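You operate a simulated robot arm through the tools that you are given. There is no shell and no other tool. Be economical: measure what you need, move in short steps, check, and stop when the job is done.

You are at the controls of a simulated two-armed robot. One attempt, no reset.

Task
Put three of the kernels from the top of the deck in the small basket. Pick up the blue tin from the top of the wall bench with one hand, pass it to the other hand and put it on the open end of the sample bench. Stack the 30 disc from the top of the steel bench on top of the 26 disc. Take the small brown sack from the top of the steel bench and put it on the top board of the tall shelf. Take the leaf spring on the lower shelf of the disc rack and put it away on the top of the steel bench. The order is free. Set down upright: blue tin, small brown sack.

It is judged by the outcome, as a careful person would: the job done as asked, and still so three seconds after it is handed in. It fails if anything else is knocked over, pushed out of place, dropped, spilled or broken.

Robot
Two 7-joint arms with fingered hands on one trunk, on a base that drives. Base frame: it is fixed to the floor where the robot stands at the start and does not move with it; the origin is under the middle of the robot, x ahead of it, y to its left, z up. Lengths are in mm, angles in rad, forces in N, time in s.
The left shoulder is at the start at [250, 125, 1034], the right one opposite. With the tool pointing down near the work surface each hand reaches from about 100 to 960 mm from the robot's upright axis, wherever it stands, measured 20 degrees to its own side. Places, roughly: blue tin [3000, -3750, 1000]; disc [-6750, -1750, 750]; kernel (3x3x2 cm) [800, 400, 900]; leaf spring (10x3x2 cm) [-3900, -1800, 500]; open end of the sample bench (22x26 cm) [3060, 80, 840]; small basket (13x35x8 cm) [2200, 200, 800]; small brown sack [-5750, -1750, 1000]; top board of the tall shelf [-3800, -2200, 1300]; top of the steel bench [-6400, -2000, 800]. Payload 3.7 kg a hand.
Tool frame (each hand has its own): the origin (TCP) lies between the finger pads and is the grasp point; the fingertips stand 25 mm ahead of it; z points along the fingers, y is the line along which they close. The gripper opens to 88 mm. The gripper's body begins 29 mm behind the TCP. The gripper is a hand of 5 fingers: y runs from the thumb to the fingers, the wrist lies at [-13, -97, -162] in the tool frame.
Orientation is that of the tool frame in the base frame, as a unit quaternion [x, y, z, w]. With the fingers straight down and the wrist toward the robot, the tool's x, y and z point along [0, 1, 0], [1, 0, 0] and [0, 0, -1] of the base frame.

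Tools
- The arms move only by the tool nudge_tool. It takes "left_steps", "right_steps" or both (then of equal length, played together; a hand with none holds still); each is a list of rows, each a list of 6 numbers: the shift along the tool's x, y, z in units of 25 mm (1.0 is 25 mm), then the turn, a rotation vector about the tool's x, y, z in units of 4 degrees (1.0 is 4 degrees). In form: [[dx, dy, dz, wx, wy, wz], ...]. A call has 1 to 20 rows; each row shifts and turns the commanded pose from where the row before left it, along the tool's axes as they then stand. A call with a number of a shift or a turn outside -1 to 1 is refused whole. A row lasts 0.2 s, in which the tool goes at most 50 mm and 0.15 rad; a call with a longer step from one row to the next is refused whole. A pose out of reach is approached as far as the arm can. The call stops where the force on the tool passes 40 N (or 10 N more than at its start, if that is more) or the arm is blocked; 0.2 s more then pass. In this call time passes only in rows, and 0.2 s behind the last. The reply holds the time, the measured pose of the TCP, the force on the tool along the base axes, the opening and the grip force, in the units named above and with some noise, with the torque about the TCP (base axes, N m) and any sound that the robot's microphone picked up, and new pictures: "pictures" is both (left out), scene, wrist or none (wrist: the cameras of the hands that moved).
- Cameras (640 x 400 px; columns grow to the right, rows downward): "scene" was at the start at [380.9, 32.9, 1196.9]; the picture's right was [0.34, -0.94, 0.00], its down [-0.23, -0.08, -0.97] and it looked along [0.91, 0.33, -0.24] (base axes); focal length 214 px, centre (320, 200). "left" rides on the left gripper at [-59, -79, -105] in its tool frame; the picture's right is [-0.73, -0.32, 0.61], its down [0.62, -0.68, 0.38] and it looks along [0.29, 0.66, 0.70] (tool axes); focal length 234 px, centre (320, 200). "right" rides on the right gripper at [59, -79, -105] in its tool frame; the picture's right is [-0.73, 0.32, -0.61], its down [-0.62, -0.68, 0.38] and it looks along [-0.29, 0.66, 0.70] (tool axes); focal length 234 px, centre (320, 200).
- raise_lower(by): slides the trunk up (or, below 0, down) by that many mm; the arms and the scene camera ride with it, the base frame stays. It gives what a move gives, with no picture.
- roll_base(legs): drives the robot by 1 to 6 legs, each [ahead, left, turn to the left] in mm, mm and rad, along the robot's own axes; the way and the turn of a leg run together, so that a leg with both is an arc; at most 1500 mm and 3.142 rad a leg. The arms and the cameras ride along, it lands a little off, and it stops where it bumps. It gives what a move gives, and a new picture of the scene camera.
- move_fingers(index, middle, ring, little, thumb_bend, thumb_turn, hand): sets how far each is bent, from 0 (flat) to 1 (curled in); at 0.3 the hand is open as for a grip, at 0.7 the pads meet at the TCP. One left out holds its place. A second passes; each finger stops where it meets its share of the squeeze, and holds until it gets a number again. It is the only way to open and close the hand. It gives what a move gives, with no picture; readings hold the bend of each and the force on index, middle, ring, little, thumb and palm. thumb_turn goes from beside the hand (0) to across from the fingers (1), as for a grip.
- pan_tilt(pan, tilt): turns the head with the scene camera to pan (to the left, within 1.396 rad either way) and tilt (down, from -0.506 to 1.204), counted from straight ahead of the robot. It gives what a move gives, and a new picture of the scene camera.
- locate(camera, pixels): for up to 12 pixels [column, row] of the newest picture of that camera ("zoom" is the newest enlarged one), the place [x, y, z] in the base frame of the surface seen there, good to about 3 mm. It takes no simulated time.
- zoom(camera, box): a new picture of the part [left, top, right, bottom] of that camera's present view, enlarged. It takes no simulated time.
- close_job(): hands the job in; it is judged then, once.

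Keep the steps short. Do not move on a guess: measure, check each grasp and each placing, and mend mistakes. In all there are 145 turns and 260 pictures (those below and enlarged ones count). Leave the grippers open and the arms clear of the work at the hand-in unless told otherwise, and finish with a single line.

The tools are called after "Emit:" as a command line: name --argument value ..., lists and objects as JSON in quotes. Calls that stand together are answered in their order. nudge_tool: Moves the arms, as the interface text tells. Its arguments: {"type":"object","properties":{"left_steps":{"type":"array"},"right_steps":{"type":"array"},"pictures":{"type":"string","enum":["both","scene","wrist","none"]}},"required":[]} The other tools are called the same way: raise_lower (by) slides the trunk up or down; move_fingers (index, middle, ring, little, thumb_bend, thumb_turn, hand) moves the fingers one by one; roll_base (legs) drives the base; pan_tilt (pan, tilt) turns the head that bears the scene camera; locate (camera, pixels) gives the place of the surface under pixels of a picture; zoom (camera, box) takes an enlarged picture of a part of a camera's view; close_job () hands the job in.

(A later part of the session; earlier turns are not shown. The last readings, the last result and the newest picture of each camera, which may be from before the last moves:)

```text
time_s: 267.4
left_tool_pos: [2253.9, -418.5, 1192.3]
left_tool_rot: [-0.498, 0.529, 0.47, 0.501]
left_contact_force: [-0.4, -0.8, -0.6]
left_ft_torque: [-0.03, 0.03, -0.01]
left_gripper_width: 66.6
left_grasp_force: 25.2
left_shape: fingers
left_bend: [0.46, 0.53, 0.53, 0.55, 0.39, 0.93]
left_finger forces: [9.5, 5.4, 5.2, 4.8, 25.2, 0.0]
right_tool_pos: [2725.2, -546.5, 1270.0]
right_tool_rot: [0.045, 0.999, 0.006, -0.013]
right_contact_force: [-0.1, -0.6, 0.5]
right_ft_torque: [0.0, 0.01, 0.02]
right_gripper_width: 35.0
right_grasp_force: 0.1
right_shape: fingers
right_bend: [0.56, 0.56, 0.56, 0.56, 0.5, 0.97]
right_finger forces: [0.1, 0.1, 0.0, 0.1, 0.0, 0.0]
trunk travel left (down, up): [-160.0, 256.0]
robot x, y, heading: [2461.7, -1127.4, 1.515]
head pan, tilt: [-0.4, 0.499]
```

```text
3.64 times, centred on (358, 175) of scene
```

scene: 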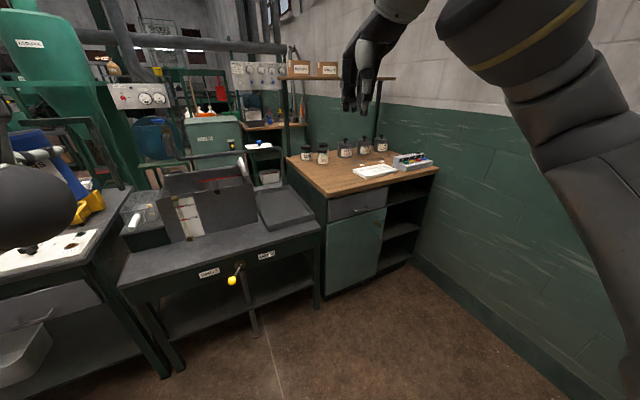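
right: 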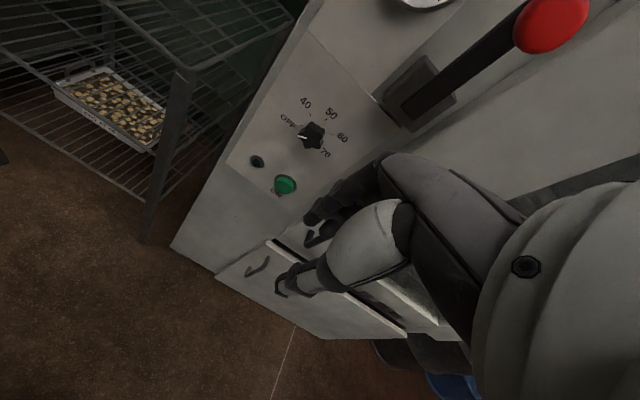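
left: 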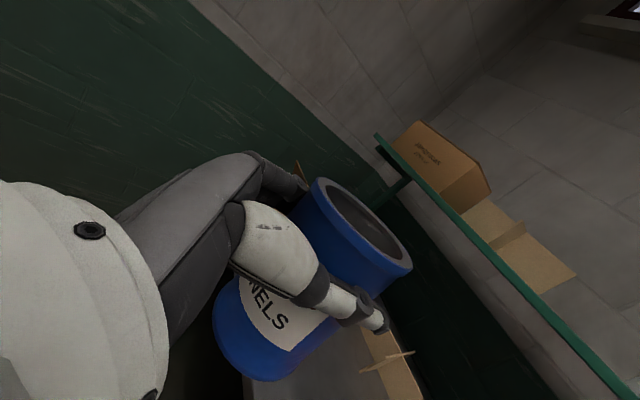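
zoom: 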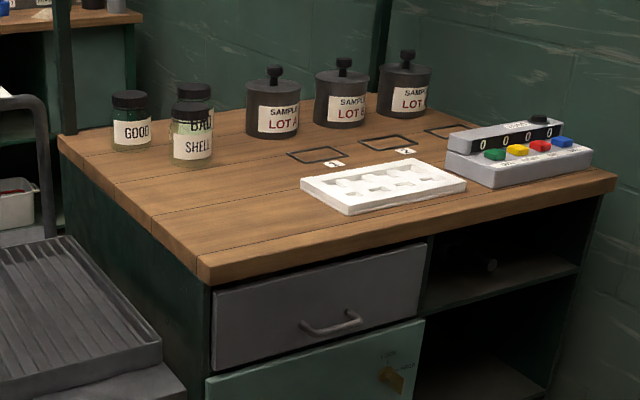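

The open end is x≈2940–3180, y≈-70–200. I'll do the handover here in free space: bringing the tin to the middle in front of the robot.

Emit:
nudge_tool --left_steps '[[0, -1, 0, 0, 0, 0], [0, -1, 0, 0, 0, 0], [0, -1, 0, 0, 0, 0], [0, -1, 0, 0, 0, 0], [0, -1, 0, 0, 0, 0], [0, -1, 0, 0, 0, 0], [0, -1, 0, 0, 0, 0]]' --pictures "none"

Emit:
pan_tilt --pan 0.0 --tilt 0.3

```text
time_s: 268.9
left_tool_pos: [2346.6, -400.1, 1192.9]
left_tool_rot: [-0.497, 0.531, 0.471, 0.5]
left_contact_force: [0.4, 0.0, -0.8]
left_ft_torque: [0.02, 0.0, -0.04]
left_gripper_width: 66.5
left_grasp_force: 25.0
left_shape: fingers
left_bend: [0.46, 0.53, 0.53, 0.55, 0.39, 0.93]
left_finger forces: [9.7, 5.4, 5.0, 4.6, 25.2, 0.0]
left hand out of reach, approached as far as the arm can: row 3, 4, 5, 6, 7
right_tool_pos: [2724.2, -546.3, 1270.5]
right_tool_rot: [0.044, 0.999, 0.006, -0.013]
right_contact_force: [0.8, -0.4, 0.1]
right_ft_torque: [0.01, -0.02, -0.03]
right_gripper_width: 34.7
right_grasp_force: 0.1
right_shape: fingers
right_bend: [0.56, 0.56, 0.56, 0.56, 0.5, 0.97]
right_finger forces: [0.0, 0.0, 0.1, 0.1, 0.1, 0.0]
trunk travel left (down, up): [-160.0, 256.0]
robot x, y, heading: [2462.8, -1129.3, 1.518]
head pan, tilt: [-0.4, 0.499]
```

```text
time_s: 269.8
left_tool_pos: [2346.4, -399.9, 1193.0]
left_tool_rot: [-0.497, 0.53, 0.471, 0.5]
left_contact_force: [0.1, -0.2, -0.7]
left_ft_torque: [0.03, 0.01, 0.01]
left_gripper_width: 66.2
left_grasp_force: 25.5
left_shape: fingers
left_bend: [0.46, 0.53, 0.53, 0.55, 0.39, 0.93]
left_finger forces: [9.7, 5.3, 5.1, 4.7, 25.2, 0.0]
right_tool_pos: [2724.6, -547.4, 1268.7]
right_tool_rot: [0.044, 0.999, 0.006, -0.013]
right_contact_force: [0.1, -0.7, 0.4]
right_ft_torque: [0.0, 0.01, -0.01]
right_gripper_width: 34.8
right_grasp_force: 0.0
right_shape: fingers
right_bend: [0.56, 0.56, 0.56, 0.56, 0.5, 0.97]
right_finger forces: [0.0, 0.0, 0.1, 0.0, 0.1, 0.0]
trunk travel left (down, up): [-160.0, 256.0]
robot x, y, heading: [2459.1, -1129.4, 1.514]
head pan, tilt: [0.0, 0.3]
```

scene: 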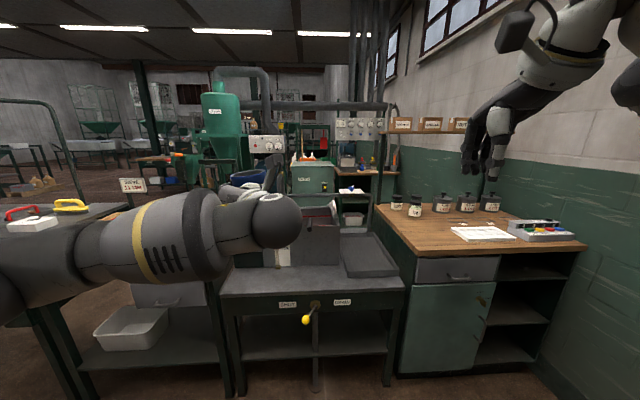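

The left hand can't go further right in this pose; bringing it nearer and lower, where the right hand can reach across.

Emit:
nudge_tool --left_steps '[[0.7, 0, -0.7, 0, 0, 0], [0.7, 0, -0.7, 0, 0, 0], [0.7, 0, -0.7, 0, 0, 0], [0.7, 0, -0.7, 0, 0, 0], [0.7, 0, -0.7, 0, 0, 0]]' --pictures "scene"

```text
time_s: 271.0
left_tool_pos: [2299.8, -426.9, 1172.0]
left_tool_rot: [-0.497, 0.531, 0.471, 0.499]
left_contact_force: [0.2, 0.3, -1.0]
left_ft_torque: [-0.02, 0.01, -0.02]
left_gripper_width: 66.4
left_grasp_force: 25.3
left_shape: fingers
left_bend: [0.46, 0.53, 0.53, 0.55, 0.39, 0.93]
left_finger forces: [9.6, 5.5, 5.1, 4.6, 25.1, 0.0]
left hand out of reach, approached as far as the arm can: row 1, 2, 3, 4, 5
right_tool_pos: [2723.5, -546.5, 1270.8]
right_tool_rot: [0.045, 0.999, 0.005, -0.012]
right_contact_force: [0.3, 0.0, 0.8]
right_ft_torque: [-0.04, 0.0, 0.02]
right_gripper_width: 34.8
right_grasp_force: 0.0
right_shape: fingers
right_bend: [0.56, 0.56, 0.56, 0.56, 0.5, 0.97]
right_finger forces: [0.0, 0.1, 0.0, 0.0, 0.0, 0.0]
trunk travel left (down, up): [-160.0, 256.0]
robot x, y, heading: [2462.8, -1131.4, 1.517]
head pan, tilt: [0.0, 0.3]
```

scene: 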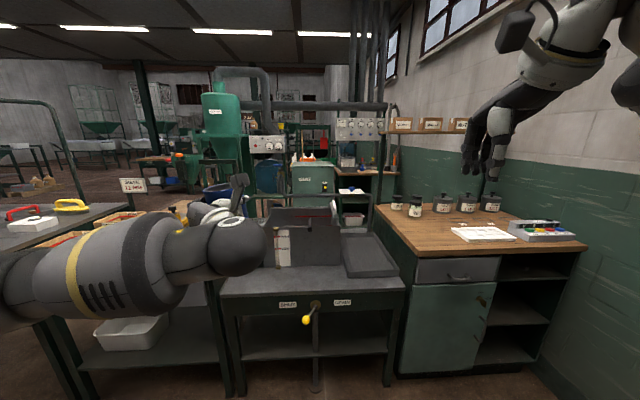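

Joint limits again. Turning the left hand about the vertical (32° toward the right) so its forearm comes from the left.

Emit:
nudge_tool --left_steps '[[0, 0, 0, 1, 0, 0], [0, 0, 0, 1, 0, 0], [0, 0, 0, 1, 0, 0], [0, 0, 0, 1, 0, 0], [0, 0, 0, 1, 0, 0], [0, 0, 0, 1, 0, 0], [0, 0, 0, 1, 0, 0], [0, 0, 0, 1, 0, 0]]' --pictures "scene"

```text
time_s: 272.8
left_tool_pos: [2300.1, -423.9, 1170.8]
left_tool_rot: [-0.34, 0.639, 0.307, 0.618]
left_contact_force: [-0.2, 0.4, -0.4]
left_ft_torque: [-0.02, 0.02, -0.02]
left_gripper_width: 66.4
left_grasp_force: 25.2
left_shape: fingers
left_bend: [0.47, 0.53, 0.53, 0.55, 0.39, 0.93]
left_finger forces: [10.0, 5.3, 5.0, 4.5, 24.6, 0.1]
right_tool_pos: [2724.3, -546.9, 1271.1]
right_tool_rot: [0.044, 0.999, 0.006, -0.013]
right_contact_force: [-0.2, -0.1, 0.1]
right_ft_torque: [0.01, 0.03, 0.02]
right_gripper_width: 34.8
right_grasp_force: 0.1
right_shape: fingers
right_bend: [0.56, 0.56, 0.56, 0.56, 0.5, 0.97]
right_finger forces: [0.1, 0.0, 0.0, 0.0, 0.0, 0.0]
trunk travel left (down, up): [-160.0, 256.0]
robot x, y, heading: [2461.6, -1131.5, 1.517]
head pan, tilt: [0.0, 0.3]
```

scene: 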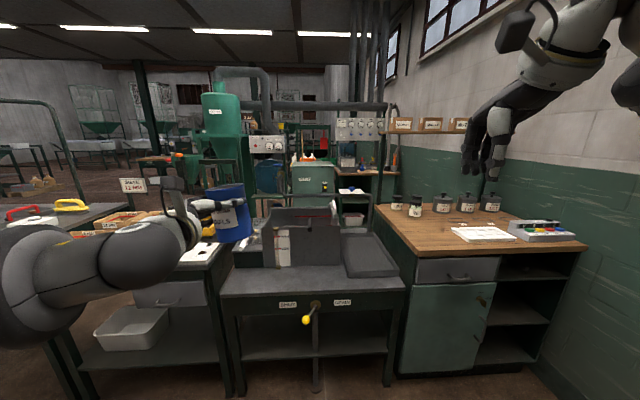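

Turned. Now shifting the tin 130 mm right, 50 mm nearer and 60 mm lower.

Emit:
nudge_tool --left_steps '[[0.4, -0.91, 0.177, 0, 0, 0], [0.4, -0.91, 0.177, 0, 0, 0], [0.4, -0.91, 0.177, 0, 0, 0], [0.4, -0.91, 0.177, 0, 0, 0], [0.4, -0.91, 0.177, 0, 0, 0], [0.4, -0.91, 0.177, 0, 0, 0]]' --pictures "scene"

```text
time_s: 274.2
left_tool_pos: [2425.8, -478.7, 1178.2]
left_tool_rot: [-0.34, 0.64, 0.307, 0.616]
left_contact_force: [0.5, 0.6, -1.1]
left_ft_torque: [-0.03, 0.02, 0.01]
left_gripper_width: 66.3
left_grasp_force: 24.5
left_shape: fingers
left_bend: [0.47, 0.53, 0.53, 0.55, 0.39, 0.93]
left_finger forces: [10.0, 5.3, 5.0, 4.4, 24.5, 0.0]
left hand out of reach, approached as far as the arm can: row 1, 2, 3, 4, 5, 6
right_tool_pos: [2725.2, -546.3, 1270.1]
right_tool_rot: [0.045, 0.999, 0.006, -0.012]
right_contact_force: [-0.4, -0.2, 0.9]
right_ft_torque: [-0.02, 0.02, -0.02]
right_gripper_width: 35.1
right_grasp_force: 0.1
right_shape: fingers
right_bend: [0.56, 0.56, 0.56, 0.56, 0.5, 0.97]
right_finger forces: [0.0, 0.1, 0.0, 0.1, 0.1, 0.0]
trunk travel left (down, up): [-160.0, 256.0]
robot x, y, heading: [2460.3, -1133.0, 1.518]
head pan, tilt: [0.0, 0.3]
```

scene: 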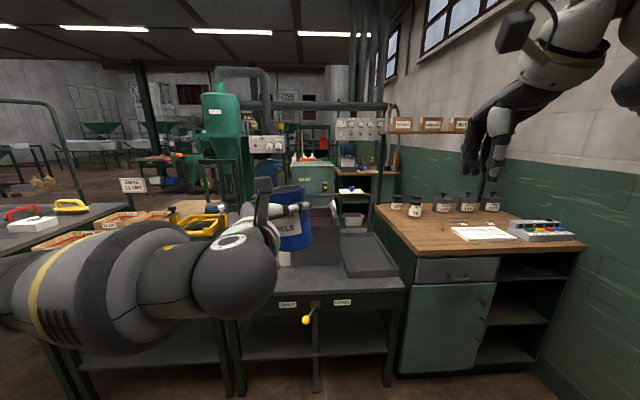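

The tin is now in front at (2426,-479), reachable for the right hand. Measuring its rim.

Emit:
zoom --camera "scene" --box '[210, 160, 370, 260]'

Emit:
locate --camera "zoom" --pixels '[[260, 125], [300, 112], [340, 110], [370, 120], [405, 130], [405, 200], [330, 122], [380, 250], [300, 320]]'

```text
4.00 times, centred on (290, 210) of scene
```

zoom: 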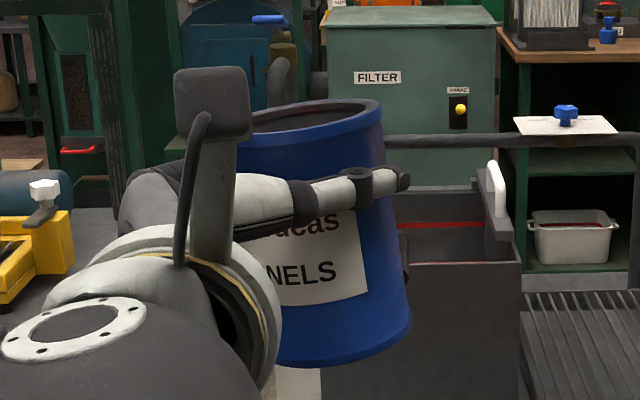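

```text
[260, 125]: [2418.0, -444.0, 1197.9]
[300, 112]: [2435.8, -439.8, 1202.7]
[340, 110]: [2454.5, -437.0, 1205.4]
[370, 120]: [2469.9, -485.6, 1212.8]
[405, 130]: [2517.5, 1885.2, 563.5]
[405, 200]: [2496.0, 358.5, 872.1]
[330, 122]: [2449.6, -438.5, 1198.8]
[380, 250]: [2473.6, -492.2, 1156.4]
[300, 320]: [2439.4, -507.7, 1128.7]
```

Tin centre ≈ (2438,-470), rim z≈1210. Setting the right hand's fingers (ring and little out of the way) and moving it above the far-right wall of the tin.

Emit:
move_fingers --hand "right" --index 0.3 --middle 0.3 --ring 0.15 --little 0.1 --thumb_bend 0.35

Emit:
nudge_tool --right_steps '[[0, 0.3, -1, 0, 0, 0], [0.94, 0.273, 0, 0, 0, 0], [0.94, 0.273, -0.4, 0, 0, 0], [0.94, 0.273, 0, 0, 0, 0], [0.94, 0.273, 0, 0, 0, 0], [0.94, 0.273, 0, 0, 0, 0], [0.94, 0.273, 0, 0, 0, 0], [0.94, 0.273, 0, 0, 0, 0], [0.94, 0.273, 0, 0, 0, 0], [0.94, 0.273, 0, 0, 0, 0], [0.94, 0.273, 0, 0, 0, 0], [0.94, 0.2, 0, 0, 0, 0], [0.94, 0.1, 0, 0, 0, 0], [0, 0, 0, 0, 0, 1], [0, 0, 0, 0, 0, 1], [0, 0, 0, 0, 0, 1], [0, 0, 0, 0, 0, 1], [0, 0, 0, 0, 0, 0.5]]' --pictures "both"

```text
time_s: 275.2
left_tool_pos: [2425.1, -477.2, 1178.8]
left_tool_rot: [-0.341, 0.64, 0.308, 0.616]
left_contact_force: [-0.8, 0.3, -1.8]
left_ft_torque: [0.02, 0.01, -0.02]
left_gripper_width: 66.6
left_grasp_force: 24.8
left_shape: fingers
left_bend: [0.47, 0.53, 0.53, 0.55, 0.39, 0.93]
left_finger forces: [10.0, 5.4, 5.0, 4.4, 24.5, 0.0]
right_tool_pos: [2724.8, -546.3, 1269.5]
right_tool_rot: [0.045, 0.999, 0.006, -0.013]
right_contact_force: [0.4, 0.0, -0.8]
right_ft_torque: [0.0, 0.0, 0.0]
right_gripper_width: 78.9
right_grasp_force: 0.0
right_shape: fingers
right_bend: [0.3, 0.3, 0.15, 0.1, 0.35, 0.97]
right_finger forces: [0.0, 0.0, 0.0, 0.1, 0.1, 0.0]
trunk travel left (down, up): [-160.0, 256.0]
robot x, y, heading: [2464.1, -1129.8, 1.517]
head pan, tilt: [0.0, 0.3]
```

```text
time_s: 279.0
left_tool_pos: [2424.8, -478.4, 1178.9]
left_tool_rot: [-0.341, 0.64, 0.308, 0.616]
left_contact_force: [0.0, 0.5, -0.7]
left_ft_torque: [0.0, 0.01, -0.01]
left_gripper_width: 66.4
left_grasp_force: 24.8
left_shape: fingers
left_bend: [0.47, 0.53, 0.53, 0.55, 0.39, 0.93]
left_finger forces: [10.0, 5.4, 5.0, 4.4, 24.4, 0.0]
right_tool_pos: [2452.6, -438.7, 1314.8]
right_tool_rot: [0.201, 0.98, 0.004, -0.012]
right_contact_force: [-0.6, 0.3, -0.6]
right_ft_torque: [0.01, -0.02, 0.01]
right_gripper_width: 79.3
right_grasp_force: 0.0
right_shape: fingers
right_bend: [0.3, 0.3, 0.15, 0.1, 0.35, 0.97]
right_finger forces: [0.0, 0.0, 0.1, 0.0, 0.0, 0.1]
trunk travel left (down, up): [-160.0, 256.0]
robot x, y, heading: [2460.6, -1129.9, 1.516]
head pan, tilt: [0.0, 0.3]
```

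scene: 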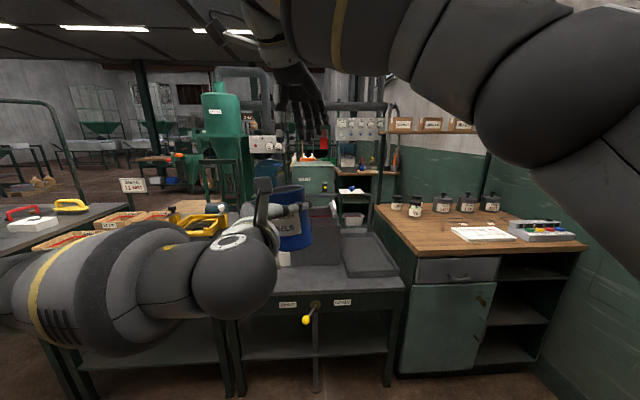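
right: 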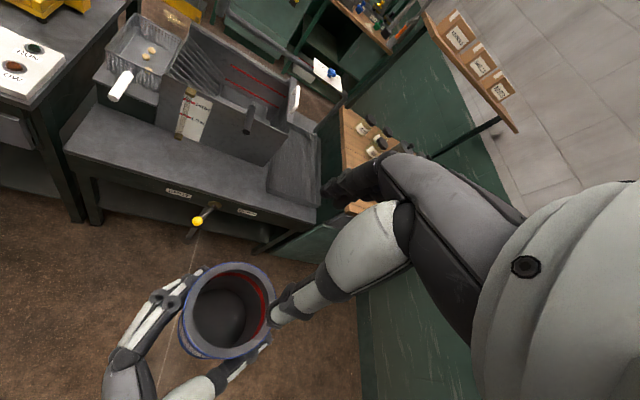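

Excellent view of the open tin from above. Measuring the rim circle.

Emit:
locate --camera "right" --pixels '[[236, 266], [268, 300], [250, 345], [190, 325], [205, 282], [262, 277], [205, 272], [170, 300], [268, 288], [230, 320]]'

```text
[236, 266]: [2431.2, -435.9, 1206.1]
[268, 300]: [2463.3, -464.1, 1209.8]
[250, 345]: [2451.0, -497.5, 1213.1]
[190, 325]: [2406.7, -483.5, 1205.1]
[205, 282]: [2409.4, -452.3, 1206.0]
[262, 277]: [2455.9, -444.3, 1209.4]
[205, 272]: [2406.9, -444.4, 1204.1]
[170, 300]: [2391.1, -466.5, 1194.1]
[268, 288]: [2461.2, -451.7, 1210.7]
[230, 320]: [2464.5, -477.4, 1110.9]
```

Rim centre ≈ (2433,-468), z≈1209. Aligning over the far-right wall and lowering until the tips are at rim height.

Emit:
nudge_tool --right_steps '[[0.26, -0.08, 0.7, 0, 0, 0], [0, 0, 0.9, 0, 0, 0], [0, 0, 0.9, 0, 0, 0], [0, 0, 0.8, 0, 0, 0]]' --pictures "wrist"

```text
time_s: 280.0
left_tool_pos: [2424.7, -477.2, 1178.6]
left_tool_rot: [-0.341, 0.641, 0.307, 0.616]
left_contact_force: [0.8, -0.4, -0.4]
left_ft_torque: [0.01, 0.0, 0.01]
left_gripper_width: 66.3
left_grasp_force: 24.0
left_shape: fingers
left_bend: [0.47, 0.53, 0.53, 0.55, 0.39, 0.93]
left_finger forces: [9.9, 5.2, 4.9, 4.5, 24.4, 0.1]
right_tool_pos: [2442.2, -436.8, 1229.3]
right_tool_rot: [0.201, 0.98, 0.004, -0.013]
right_contact_force: [-0.1, -0.4, -0.5]
right_ft_torque: [0.0, -0.03, -0.02]
right_gripper_width: 79.3
right_grasp_force: 0.0
right_shape: fingers
right_bend: [0.3, 0.3, 0.15, 0.1, 0.35, 0.97]
right_finger forces: [0.0, 0.0, 0.0, 0.0, 0.0, 0.0]
trunk travel left (down, up): [-160.0, 256.0]
robot x, y, heading: [2461.7, -1128.9, 1.521]
head pan, tilt: [0.0, 0.3]
```

right: 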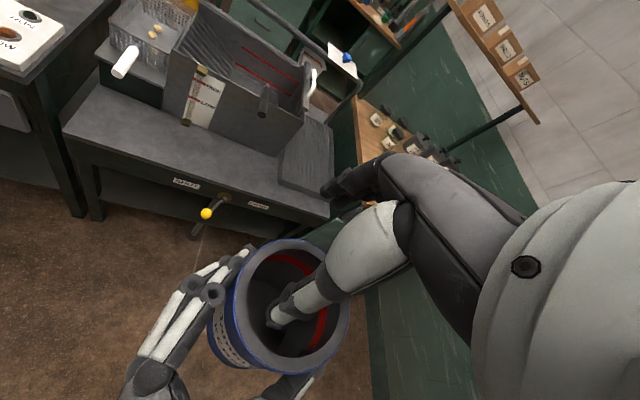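

The thumb is over the hole, the fingers beyond the far wall. Lowering another 28 mm.

Emit:
nudge_tool --right_steps '[[-0.06, 0, 0.56, 0, 0, 0], [-0.06, 0, 0.56, 0, 0, 0]]' --pictures "wrist"

```text
time_s: 280.6
left_tool_pos: [2424.2, -478.3, 1178.9]
left_tool_rot: [-0.34, 0.64, 0.308, 0.616]
left_contact_force: [0.0, -0.8, -1.2]
left_ft_torque: [0.0, -0.02, -0.01]
left_gripper_width: 66.5
left_grasp_force: 25.3
left_shape: fingers
left_bend: [0.47, 0.53, 0.53, 0.55, 0.39, 0.93]
left_finger forces: [10.1, 5.2, 5.0, 4.4, 24.5, 0.0]
right_tool_pos: [2444.2, -437.8, 1203.9]
right_tool_rot: [0.2, 0.98, 0.004, -0.013]
right_contact_force: [0.3, -0.7, 0.5]
right_ft_torque: [-0.01, -0.01, 0.01]
right_gripper_width: 79.3
right_grasp_force: 0.1
right_shape: fingers
right_bend: [0.3, 0.3, 0.15, 0.1, 0.35, 0.97]
right_finger forces: [0.1, 0.0, 0.0, 0.1, 0.1, 0.1]
trunk travel left (down, up): [-160.0, 256.0]
robot x, y, heading: [2457.5, -1129.6, 1.515]
head pan, tilt: [0.0, 0.3]
```

right: 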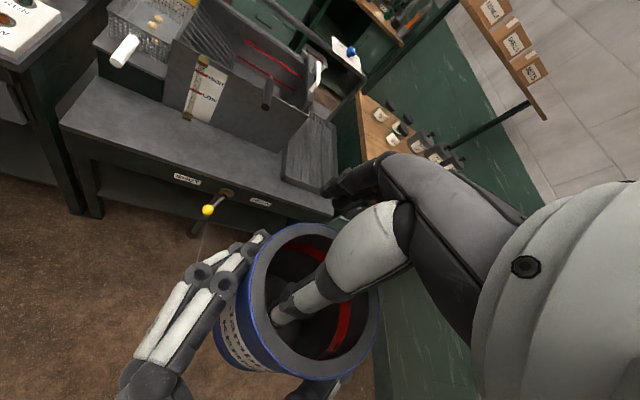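

Closing thumb, index and middle on the wall.

Emit:
move_fingers --hand "right" --index 0.8 --middle 0.8 --thumb_bend 0.8

Emit:
zoom --camera "right" --box '[160, 150, 480, 350]'

```text
time_s: 281.6
left_tool_pos: [2424.4, -477.9, 1179.4]
left_tool_rot: [-0.34, 0.64, 0.308, 0.616]
left_contact_force: [-0.6, -1.6, 3.7]
left_ft_torque: [0.2, -0.12, -0.11]
left_gripper_width: 66.6
left_grasp_force: 25.1
left_shape: fingers
left_bend: [0.47, 0.53, 0.53, 0.55, 0.39, 0.93]
left_finger forces: [10.5, 5.3, 5.4, 3.2, 25.2, 0.0]
right_tool_pos: [2445.1, -438.4, 1202.7]
right_tool_rot: [0.201, 0.979, 0.004, -0.013]
right_contact_force: [0.5, 1.6, -3.7]
right_ft_torque: [-0.01, -0.03, 0.12]
right_gripper_width: 0.0
right_grasp_force: 13.0
right_shape: fingers
right_bend: [0.75, 0.73, 0.15, 0.1, 0.71, 0.98]
right_finger forces: [6.8, 8.0, 0.0, 0.0, 12.2, 0.0]
trunk travel left (down, up): [-160.0, 256.0]
robot x, y, heading: [2457.7, -1128.8, 1.516]
head pan, tilt: [0.0, 0.3]
```

```text
2.00 times, centred on (320, 250) of right
```

zoom: 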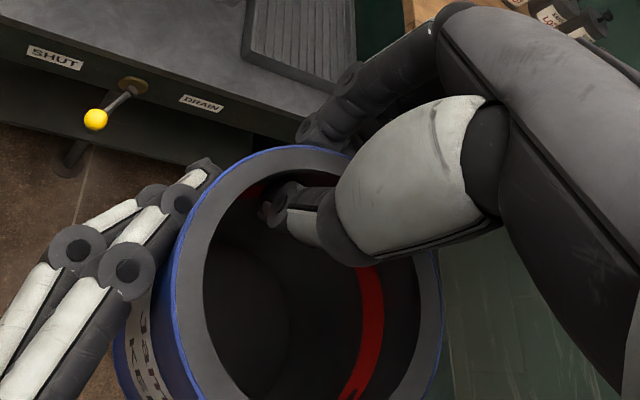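

Right hand grips the wall with ~13 N. Releasing the left hand.

Emit:
move_fingers --hand "left" --index 0.28 --middle 0.28 --ring 0.28 --little 0.28 --thumb_bend 0.25

Emit:
zoom --camera "right" --box '[80, 150, 480, 400]'

```text
time_s: 282.6
left_tool_pos: [2424.6, -476.9, 1179.7]
left_tool_rot: [-0.341, 0.64, 0.307, 0.616]
left_contact_force: [-1.2, 2.1, -0.3]
left_ft_torque: [-0.03, -0.01, -0.02]
left_gripper_width: 91.8
left_grasp_force: 0.6
left_shape: fingers
left_bend: [0.27, 0.28, 0.28, 0.28, 0.25, 0.97]
left_finger forces: [1.4, 0.0, 0.0, 0.0, 0.0, 0.0]
right_tool_pos: [2445.1, -438.0, 1203.2]
right_tool_rot: [0.2, 0.98, 0.003, -0.014]
right_contact_force: [1.0, -0.1, -0.3]
right_ft_torque: [0.0, -0.01, 0.07]
right_gripper_width: 0.0
right_grasp_force: 11.0
right_shape: fingers
right_bend: [0.76, 0.75, 0.15, 0.1, 0.71, 0.97]
right_finger forces: [5.1, 6.0, 0.0, 0.0, 11.0, 0.1]
trunk travel left (down, up): [-160.0, 256.0]
robot x, y, heading: [2460.5, -1131.1, 1.513]
head pan, tilt: [0.0, 0.3]
```

```text
1.60 times, centred on (280, 275) of right
```

zoom: 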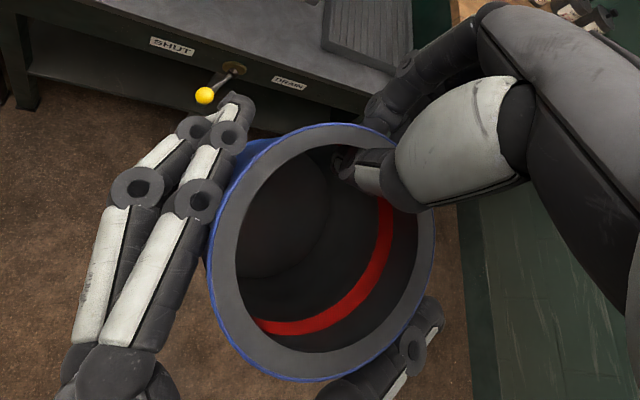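

The tin hangs from the right hand, tipped somewhat, lightly touching the left index. Opening the left further and withdrawing it straight back.

Emit:
move_fingers --hand "left" --index 0.1 --middle 0.15 --ring 0.15 --little 0.15 --thumb_bend 0.15

Emit:
nudge_tool --left_steps '[[0, 0, -0.6, 0, 0, 0], [0, 0, -0.8, 0, 0, 0], [0, 0, -1, 0, 0, 0], [0, 0, -1, 0, 0, 0], [0, 0.5, -1, 0, 0, 0], [0, 0.8, -0.6, 0, 0, 0]]' --pictures "scene"

Emit:
zoom --camera "right" --box '[80, 150, 480, 400]'

```text
time_s: 283.6
left_tool_pos: [2424.6, -477.1, 1178.1]
left_tool_rot: [-0.341, 0.64, 0.308, 0.616]
left_contact_force: [-0.8, -0.4, 0.2]
left_ft_torque: [-0.03, -0.03, -0.01]
left_gripper_width: 117.3
left_grasp_force: 0.1
left_shape: fingers
left_bend: [0.1, 0.15, 0.15, 0.15, 0.15, 0.97]
left_finger forces: [0.1, 0.0, 0.0, 0.0, 0.1, 0.0]
right_tool_pos: [2443.8, -437.9, 1201.9]
right_tool_rot: [0.2, 0.98, 0.004, -0.014]
right_contact_force: [0.2, 0.5, -0.3]
right_ft_torque: [-0.01, -0.04, 0.0]
right_gripper_width: 0.0
right_grasp_force: 9.5
right_shape: fingers
right_bend: [0.76, 0.76, 0.15, 0.1, 0.72, 0.96]
right_finger forces: [8.0, 1.4, 0.1, 0.0, 9.7, 0.0]
trunk travel left (down, up): [-160.0, 256.0]
robot x, y, heading: [2458.8, -1130.9, 1.513]
head pan, tilt: [0.0, 0.3]
```

```text
time_s: 285.0
left_tool_pos: [2344.4, -510.8, 1194.2]
left_tool_rot: [-0.341, 0.638, 0.308, 0.618]
left_contact_force: [-1.2, -0.6, 1.0]
left_ft_torque: [0.06, 0.02, -0.03]
left_gripper_width: 117.6
left_grasp_force: 0.1
left_shape: fingers
left_bend: [0.1, 0.15, 0.15, 0.15, 0.15, 0.97]
left_finger forces: [0.0, 0.0, 0.1, 0.0, 0.1, 0.1]
left hand out of reach, approached as far as the arm can: row 3, 4, 5, 6
right_tool_pos: [2444.7, -439.2, 1202.3]
right_tool_rot: [0.2, 0.98, 0.003, -0.014]
right_contact_force: [0.7, -0.1, -0.5]
right_ft_torque: [0.02, 0.03, 0.0]
right_gripper_width: 0.1
right_grasp_force: 9.2
right_shape: fingers
right_bend: [0.76, 0.76, 0.15, 0.1, 0.72, 0.95]
right_finger forces: [8.1, 1.4, 0.0, 0.0, 10.0, 0.1]
trunk travel left (down, up): [-160.0, 256.0]
robot x, y, heading: [2461.4, -1131.1, 1.514]
head pan, tilt: [0.0, 0.3]
```

scene: 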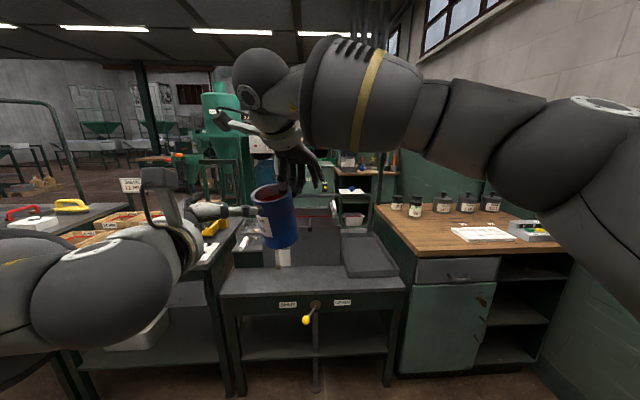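

```text
1.60 times, centred on (280, 275) of right
```

zoom: 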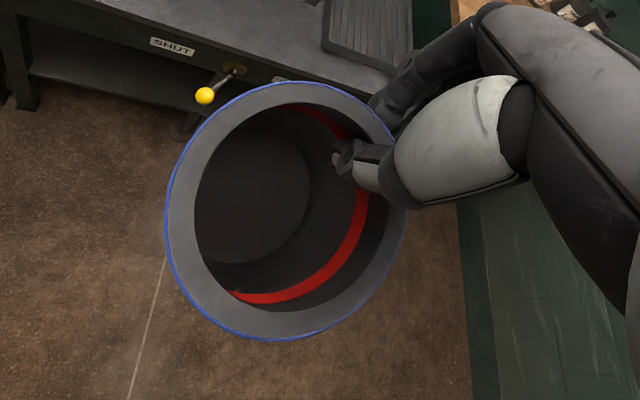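

The tin is held by the right hand, a bit tilted. Measuring the rim plane to know the tilt.

Emit:
locate --camera "zoom" --pixels '[[280, 95], [182, 215], [270, 328], [385, 240], [210, 140], [340, 290], [240, 190]]'

Emit:
zoom --camera "scene" --box '[190, 130, 382, 250]'

```text
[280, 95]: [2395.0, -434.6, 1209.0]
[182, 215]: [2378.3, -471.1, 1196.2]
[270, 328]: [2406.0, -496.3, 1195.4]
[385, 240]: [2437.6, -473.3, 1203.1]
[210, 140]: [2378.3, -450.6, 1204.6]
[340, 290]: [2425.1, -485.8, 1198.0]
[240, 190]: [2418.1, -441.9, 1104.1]
```

```text
3.33 times, centred on (286, 190) of scene
```

zoom: 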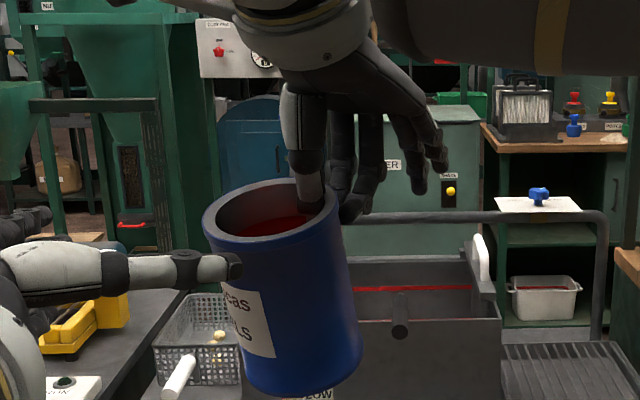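

Moving the left hand clear to the left, and checking the shelf above the sample bench.

Emit:
nudge_tool --left_steps '[[0, 0.8, -0.5, 0, 0, 0], [0, 0.8, -0.5, 0, 0, 0], [0, 0.8, -0.5, 0, 0, 0], [0, 0.8, -0.5, 0, 0, 0], [0, 0.8, -0.5, 0, 0, 0]]' --pictures "none"

Emit:
locate --camera "scene" --pixels '[[480, 200], [413, 205], [440, 205], [395, 220], [380, 205], [500, 240]]'

Emit:
roll_base --legs '[[0, -580, 0]]'

```text
time_s: 286.2
left_tool_pos: [2228.0, -502.2, 1196.1]
left_tool_rot: [-0.341, 0.638, 0.306, 0.618]
left_contact_force: [-0.2, -0.4, -0.5]
left_ft_torque: [0.0, -0.02, 0.01]
left_gripper_width: 117.5
left_grasp_force: 0.1
left_shape: fingers
left_bend: [0.1, 0.15, 0.15, 0.15, 0.15, 0.97]
left_finger forces: [0.0, 0.1, 0.1, 0.0, 0.0, 0.1]
left hand out of reach, approached as far as the arm can: row 1
right_tool_pos: [2445.2, -437.6, 1203.6]
right_tool_rot: [0.2, 0.98, 0.004, -0.013]
right_contact_force: [-0.1, -0.8, 0.8]
right_ft_torque: [0.02, 0.01, 0.02]
right_gripper_width: 0.0
right_grasp_force: 9.8
right_shape: fingers
right_bend: [0.76, 0.76, 0.15, 0.1, 0.72, 0.95]
right_finger forces: [8.1, 1.4, 0.0, 0.0, 10.0, 0.0]
trunk travel left (down, up): [-160.0, 256.0]
robot x, y, heading: [2461.8, -1127.9, 1.515]
head pan, tilt: [0.0, 0.3]
```

```text
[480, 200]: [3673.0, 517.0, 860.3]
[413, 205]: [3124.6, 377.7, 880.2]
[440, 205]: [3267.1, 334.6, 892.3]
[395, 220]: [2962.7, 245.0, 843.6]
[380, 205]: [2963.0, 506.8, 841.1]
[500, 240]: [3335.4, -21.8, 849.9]
```

```text
time_s: 291.9
left_tool_pos: [2813.3, -535.1, 1195.9]
left_tool_rot: [-0.341, 0.638, 0.308, 0.618]
left_contact_force: [0.1, -0.2, -1.2]
left_ft_torque: [-0.01, 0.0, -0.03]
left_gripper_width: 117.3
left_grasp_force: 0.1
left_shape: fingers
left_bend: [0.1, 0.15, 0.15, 0.15, 0.15, 0.97]
left_finger forces: [0.0, 0.1, 0.0, 0.0, 0.0, 0.0]
right_tool_pos: [3030.2, -470.8, 1203.9]
right_tool_rot: [0.2, 0.98, 0.004, -0.013]
right_contact_force: [-0.4, 0.0, -0.3]
right_ft_torque: [0.05, -0.02, 0.0]
right_gripper_width: 0.0
right_grasp_force: 9.8
right_shape: fingers
right_bend: [0.76, 0.76, 0.15, 0.1, 0.72, 0.95]
right_finger forces: [8.3, 1.4, 0.0, 0.0, 9.8, 0.0]
trunk travel left (down, up): [-160.0, 256.0]
robot x, y, heading: [3051.1, -1162.5, 1.52]
head pan, tilt: [0.0, 0.3]
```

scene: 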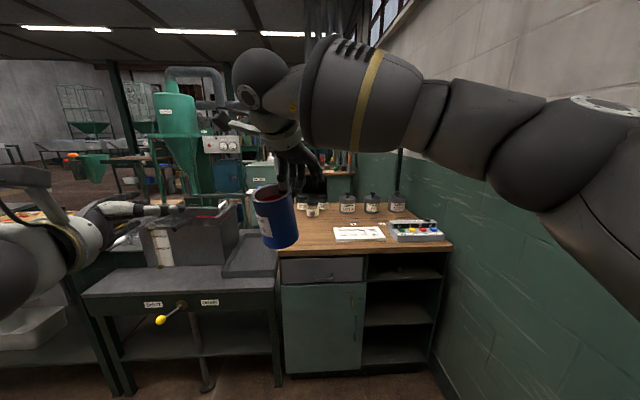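

Path looks clear. Driving 560 mm ahead so the tin is over the open end.

Emit:
roll_base --legs '[[560, 0, 0]]'

Emit:
zoom --camera "right" --box '[0, 0, 640, 400]'

```text
time_s: 295.1
left_tool_pos: [2846.3, 31.2, 1195.4]
left_tool_rot: [-0.341, 0.638, 0.308, 0.618]
left_contact_force: [0.6, 0.3, 0.8]
left_ft_torque: [0.0, 0.02, 0.0]
left_gripper_width: 117.3
left_grasp_force: 0.0
left_shape: fingers
left_bend: [0.1, 0.15, 0.15, 0.15, 0.15, 0.97]
left_finger forces: [0.1, 0.1, 0.0, 0.0, 0.0, 0.0]
right_tool_pos: [3061.2, 95.5, 1202.5]
right_tool_rot: [0.2, 0.98, 0.004, -0.013]
right_contact_force: [1.0, 0.1, -0.7]
right_ft_torque: [0.02, 0.03, -0.01]
right_gripper_width: 0.1
right_grasp_force: 10.2
right_shape: fingers
right_bend: [0.76, 0.76, 0.15, 0.1, 0.72, 0.95]
right_finger forces: [8.3, 1.4, 0.0, 0.1, 9.9, 0.0]
trunk travel left (down, up): [-160.0, 256.0]
robot x, y, heading: [3078.1, -597.6, 1.515]
head pan, tilt: [0.0, 0.3]
```

scene: 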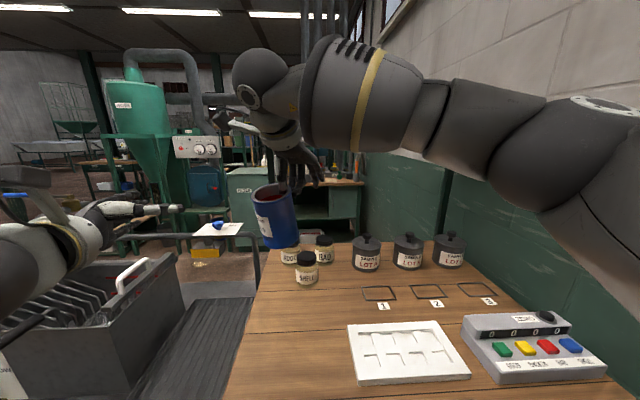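

```text
1.00 times, centred on (320, 200) of right (not enlarged: the box is as wide or as high as the picture)
```

zoom: 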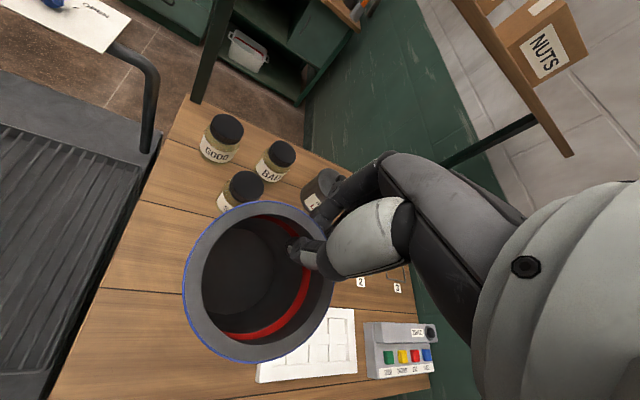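

The tin hangs above the open end. Checking distances to jar and tray, and lowering 225 mm.

Emit:
locate --camera "right" --pixels '[[242, 188], [225, 205], [300, 345], [150, 180], [110, 330], [257, 380], [60, 390]]'

Emit:
nudge_tool --right_steps '[[0, 0, 1, 0, 0, 0], [0, 0, 1, 0, 0, 0], [0, 0, 1, 0, 0, 0], [0, 0, 1, 0, 0, 0], [0, 0, 1, 0, 0, 0], [0, 0, 1, 0, 0, 0], [0, 0, 1, 0, 0, 0], [0, 0, 1, 0, 0, 0], [0, 0, 1, 0, 0, 0]]' --pictures "both"

```text
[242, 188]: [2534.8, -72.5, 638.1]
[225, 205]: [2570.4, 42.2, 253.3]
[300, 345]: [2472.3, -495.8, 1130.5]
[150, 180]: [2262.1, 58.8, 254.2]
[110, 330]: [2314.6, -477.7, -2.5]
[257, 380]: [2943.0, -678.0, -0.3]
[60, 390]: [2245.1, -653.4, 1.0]
```

```text
time_s: 297.1
left_tool_pos: [2845.7, 31.6, 1196.1]
left_tool_rot: [-0.34, 0.638, 0.309, 0.618]
left_contact_force: [0.0, 0.2, -0.4]
left_ft_torque: [0.02, -0.01, -0.03]
left_gripper_width: 117.5
left_grasp_force: 0.1
left_shape: fingers
left_bend: [0.1, 0.15, 0.15, 0.15, 0.15, 0.97]
left_finger forces: [0.0, 0.1, 0.0, 0.0, 0.0, 0.1]
right_tool_pos: [3055.7, 99.3, 977.6]
right_tool_rot: [0.201, 0.98, 0.003, -0.013]
right_contact_force: [-0.2, -0.3, -0.1]
right_ft_torque: [0.0, -0.02, -0.01]
right_gripper_width: 0.0
right_grasp_force: 9.9
right_shape: fingers
right_bend: [0.76, 0.76, 0.15, 0.1, 0.72, 0.95]
right_finger forces: [8.2, 1.4, 0.1, 0.0, 10.1, 0.0]
trunk travel left (down, up): [-160.0, 256.0]
robot x, y, heading: [3081.4, -592.5, 1.516]
head pan, tilt: [0.0, 0.3]
```

scene: 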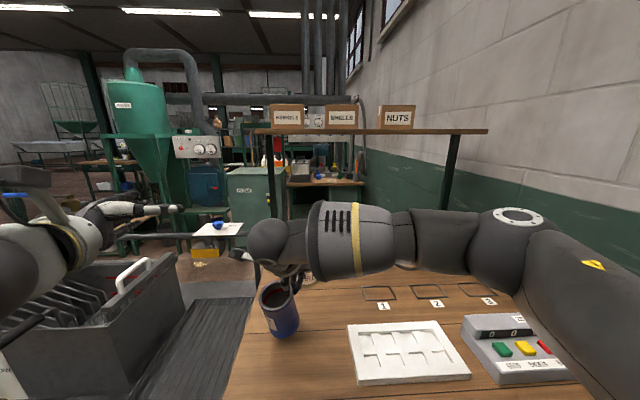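
right: 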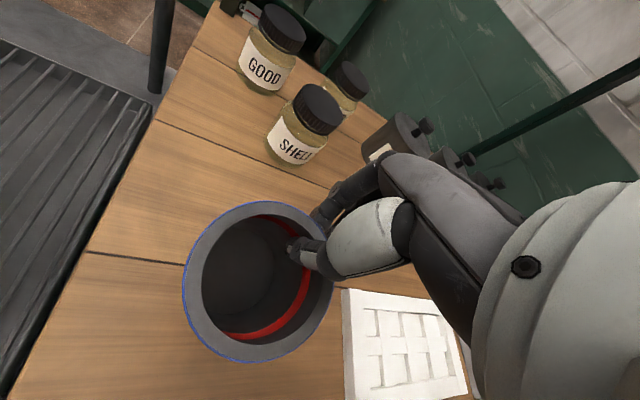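

Checking clearances of the tin and of the right forearm over the things on the bench.

Emit:
locate --camera "scene" --pixels '[[440, 266], [360, 272], [560, 320], [500, 268], [282, 336], [270, 290], [410, 360]]'

Emit:
locate --camera "right" --pixels '[[317, 105], [280, 160], [345, 300], [135, 300], [105, 220], [250, 210], [190, 270], [245, 358], [325, 290]]'

```text
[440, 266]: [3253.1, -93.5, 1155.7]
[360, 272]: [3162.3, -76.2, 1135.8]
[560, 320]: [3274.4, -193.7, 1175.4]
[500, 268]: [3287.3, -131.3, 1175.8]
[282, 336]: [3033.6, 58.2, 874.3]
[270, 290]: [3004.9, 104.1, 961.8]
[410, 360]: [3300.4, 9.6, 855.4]
```

```text
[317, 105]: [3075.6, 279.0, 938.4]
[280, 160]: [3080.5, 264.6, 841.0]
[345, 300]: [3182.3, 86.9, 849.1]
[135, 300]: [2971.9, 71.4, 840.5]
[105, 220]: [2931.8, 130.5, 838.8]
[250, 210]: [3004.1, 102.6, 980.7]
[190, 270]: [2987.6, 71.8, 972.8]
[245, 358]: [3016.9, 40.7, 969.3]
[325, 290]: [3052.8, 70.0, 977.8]
```

All clear (jar edge y≈230, tray x≥3182). Lowering in 10 mm steps to contact.

Emit:
nudge_tool --right_steps '[[0, 0, 0.4, 0, 0, 0], [0, 0, 0.4, 0, 0, 0], [0, 0, 0.4, 0, 0, 0], [0, 0, 0.3, 0, 0, 0]]' --pictures "both"

```text
time_s: 298.1
left_tool_pos: [2846.1, 31.9, 1195.6]
left_tool_rot: [-0.341, 0.639, 0.308, 0.617]
left_contact_force: [-0.4, 0.0, 0.5]
left_ft_torque: [0.02, -0.01, 0.01]
left_gripper_width: 117.4
left_grasp_force: 0.0
left_shape: fingers
left_bend: [0.1, 0.15, 0.15, 0.15, 0.15, 0.97]
left_finger forces: [0.1, 0.0, 0.1, 0.0, 0.0, 0.0]
right_tool_pos: [3055.0, 98.4, 940.3]
right_tool_rot: [0.2, 0.98, 0.004, -0.014]
right_contact_force: [0.4, 0.7, 0.3]
right_ft_torque: [-0.05, 0.01, -0.02]
right_gripper_width: 0.1
right_grasp_force: 10.4
right_shape: fingers
right_bend: [0.76, 0.77, 0.15, 0.1, 0.73, 0.95]
right_finger forces: [9.1, 1.2, 0.1, 0.0, 9.8, 0.0]
trunk travel left (down, up): [-160.0, 256.0]
robot x, y, heading: [3079.7, -595.2, 1.514]
head pan, tilt: [0.0, 0.3]
```

scene: 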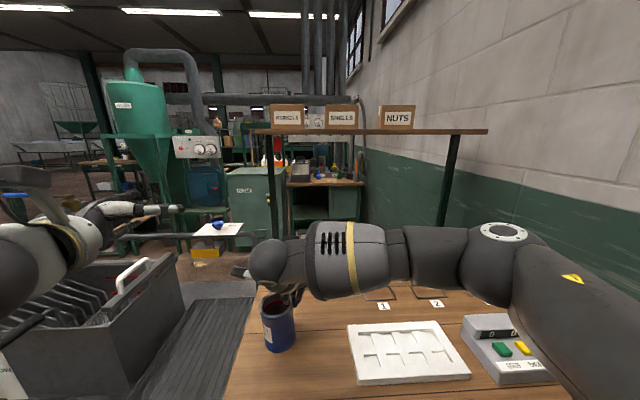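
right: 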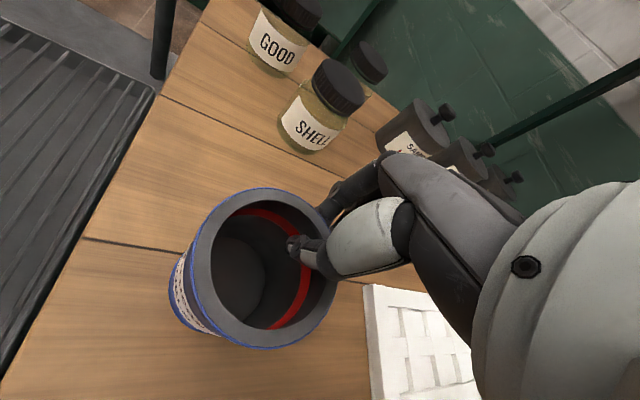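

The tin is turning upright as it meets the bench. Checking its rim plane.

Emit:
locate --camera "right" --pixels '[[252, 192], [205, 255], [260, 342], [325, 300], [215, 220], [180, 310]]'

Emit:
zoom --camera "scene" --box '[230, 270, 358, 350]'

```text
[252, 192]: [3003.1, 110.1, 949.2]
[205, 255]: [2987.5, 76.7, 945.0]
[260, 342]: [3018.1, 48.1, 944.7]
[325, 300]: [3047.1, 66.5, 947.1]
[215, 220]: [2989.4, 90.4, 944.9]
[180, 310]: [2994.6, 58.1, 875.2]
```

```text
5.00 times, centred on (294, 310) of scene
```

zoom: 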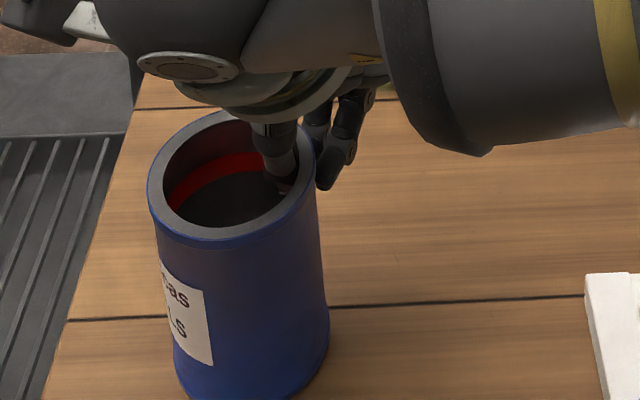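

Nearly level (rim 945–949, bench 840 + 102). Lowering 3 mm and releasing.

Emit:
nudge_tool --right_steps '[[0, 0, 0.14, 0, 0, 0]]' --pictures "none"

Emit:
move_fingers --hand "right" --index 0.5 --middle 0.5 --thumb_bend 0.55

Emit:
zoom --camera "right" --box '[0, 0, 640, 400]'

```text
time_s: 298.5
left_tool_pos: [2845.4, 32.0, 1195.1]
left_tool_rot: [-0.341, 0.638, 0.307, 0.618]
left_contact_force: [0.4, 0.9, 0.0]
left_ft_torque: [0.02, -0.01, 0.0]
left_gripper_width: 117.4
left_grasp_force: 0.2
left_shape: fingers
left_bend: [0.1, 0.15, 0.15, 0.15, 0.15, 0.97]
left_finger forces: [0.0, 0.0, 0.0, 0.1, 0.0, 0.0]
right_tool_pos: [3055.4, 98.2, 936.5]
right_tool_rot: [0.199, 0.98, 0.004, -0.014]
right_contact_force: [1.1, 1.3, 1.1]
right_ft_torque: [-0.01, 0.0, 0.01]
right_gripper_width: 0.0
right_grasp_force: 9.8
right_shape: fingers
right_bend: [0.76, 0.77, 0.15, 0.1, 0.73, 0.95]
right_finger forces: [9.6, 0.7, 0.1, 0.0, 9.8, 0.1]
trunk travel left (down, up): [-160.0, 256.0]
robot x, y, heading: [3079.1, -598.2, 1.519]
head pan, tilt: [0.0, 0.3]
```

```text
time_s: 299.5
left_tool_pos: [2844.9, 30.1, 1195.9]
left_tool_rot: [-0.34, 0.638, 0.307, 0.618]
left_contact_force: [0.2, 0.6, -0.7]
left_ft_torque: [0.03, 0.02, 0.02]
left_gripper_width: 117.2
left_grasp_force: 0.0
left_shape: fingers
left_bend: [0.1, 0.15, 0.15, 0.15, 0.15, 0.97]
left_finger forces: [0.1, 0.0, 0.0, 0.0, 0.0, 0.0]
right_tool_pos: [3054.1, 98.1, 936.7]
right_tool_rot: [0.2, 0.98, 0.004, -0.014]
right_contact_force: [-0.5, -0.5, -0.2]
right_ft_torque: [-0.03, -0.01, -0.02]
right_gripper_width: 35.7
right_grasp_force: 0.1
right_shape: fingers
right_bend: [0.5, 0.5, 0.15, 0.1, 0.55, 0.97]
right_finger forces: [0.0, 0.1, 0.0, 0.0, 0.0, 0.0]
trunk travel left (down, up): [-160.0, 256.0]
robot x, y, heading: [3078.0, -593.5, 1.518]
head pan, tilt: [0.0, 0.3]
```

```text
1.00 times, centred on (320, 200) of right (not enlarged: the box is as wide or as high as the picture)
```

zoom: 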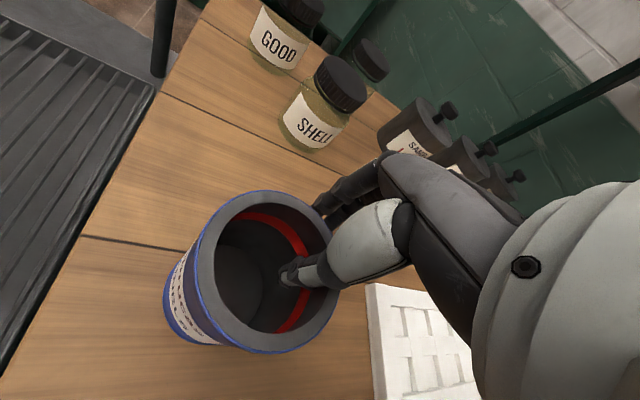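

Released, tin stands. Lifting the right hand straight up and drawing it back.

Emit:
nudge_tool --right_steps '[[0, 0, -0.5, 0, 0, 0], [0, 0, -0.8, 0, 0, 0], [0, 0, -1, 0, 0, 0], [0, 0, -1, 0, 0, 0], [0, 0, -1, 0, 0, 0], [0, 0, -1, 0, 0, 0], [0, 0, -1, 0, 0, 0], [0, 0, -1, 0, 0, 0], [0, -0.5, -1, 0, 0, 0], [-0.5, -1, -0.5, 0, 0, -1], [-1, -1, 0, 0, 0, -1], [-1, -1, 0, 0, 0, -1], [-1, -1, 0, 0, 0, -1], [-1, -0.5, 0, 0, 0, -0.5], [-1, 0, 0, 0, 0, 0], [-1, 0, 0, 0, 0, 0]]' --pictures "scene"

```text
time_s: 302.9
left_tool_pos: [2845.6, 30.3, 1196.2]
left_tool_rot: [-0.341, 0.638, 0.308, 0.618]
left_contact_force: [-0.1, -0.3, -0.5]
left_ft_torque: [0.03, -0.01, 0.02]
left_gripper_width: 117.5
left_grasp_force: 0.0
left_shape: fingers
left_bend: [0.1, 0.15, 0.15, 0.15, 0.15, 0.97]
left_finger forces: [0.0, 0.0, 0.0, 0.0, 0.1, 0.1]
right_tool_pos: [3185.4, -54.4, 1151.8]
right_tool_rot: [0.045, 0.999, 0.006, -0.012]
right_contact_force: [0.6, 0.0, 0.1]
right_ft_torque: [0.03, -0.01, 0.03]
right_gripper_width: 36.1
right_grasp_force: 0.0
right_shape: fingers
right_bend: [0.5, 0.5, 0.15, 0.1, 0.55, 0.97]
right_finger forces: [0.0, 0.0, 0.0, 0.0, 0.0, 0.0]
trunk travel left (down, up): [-160.0, 256.0]
robot x, y, heading: [3078.8, -597.8, 1.517]
head pan, tilt: [0.0, 0.3]
```

scene: 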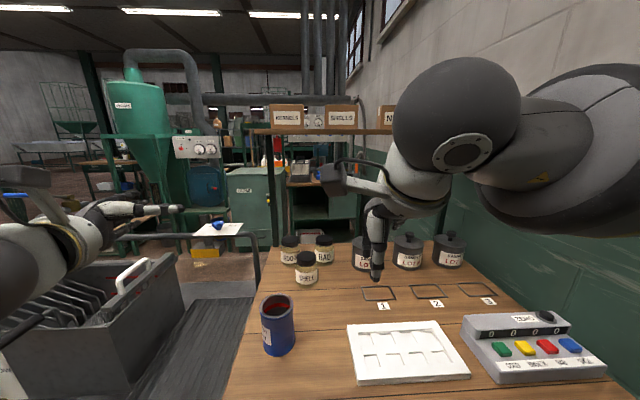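

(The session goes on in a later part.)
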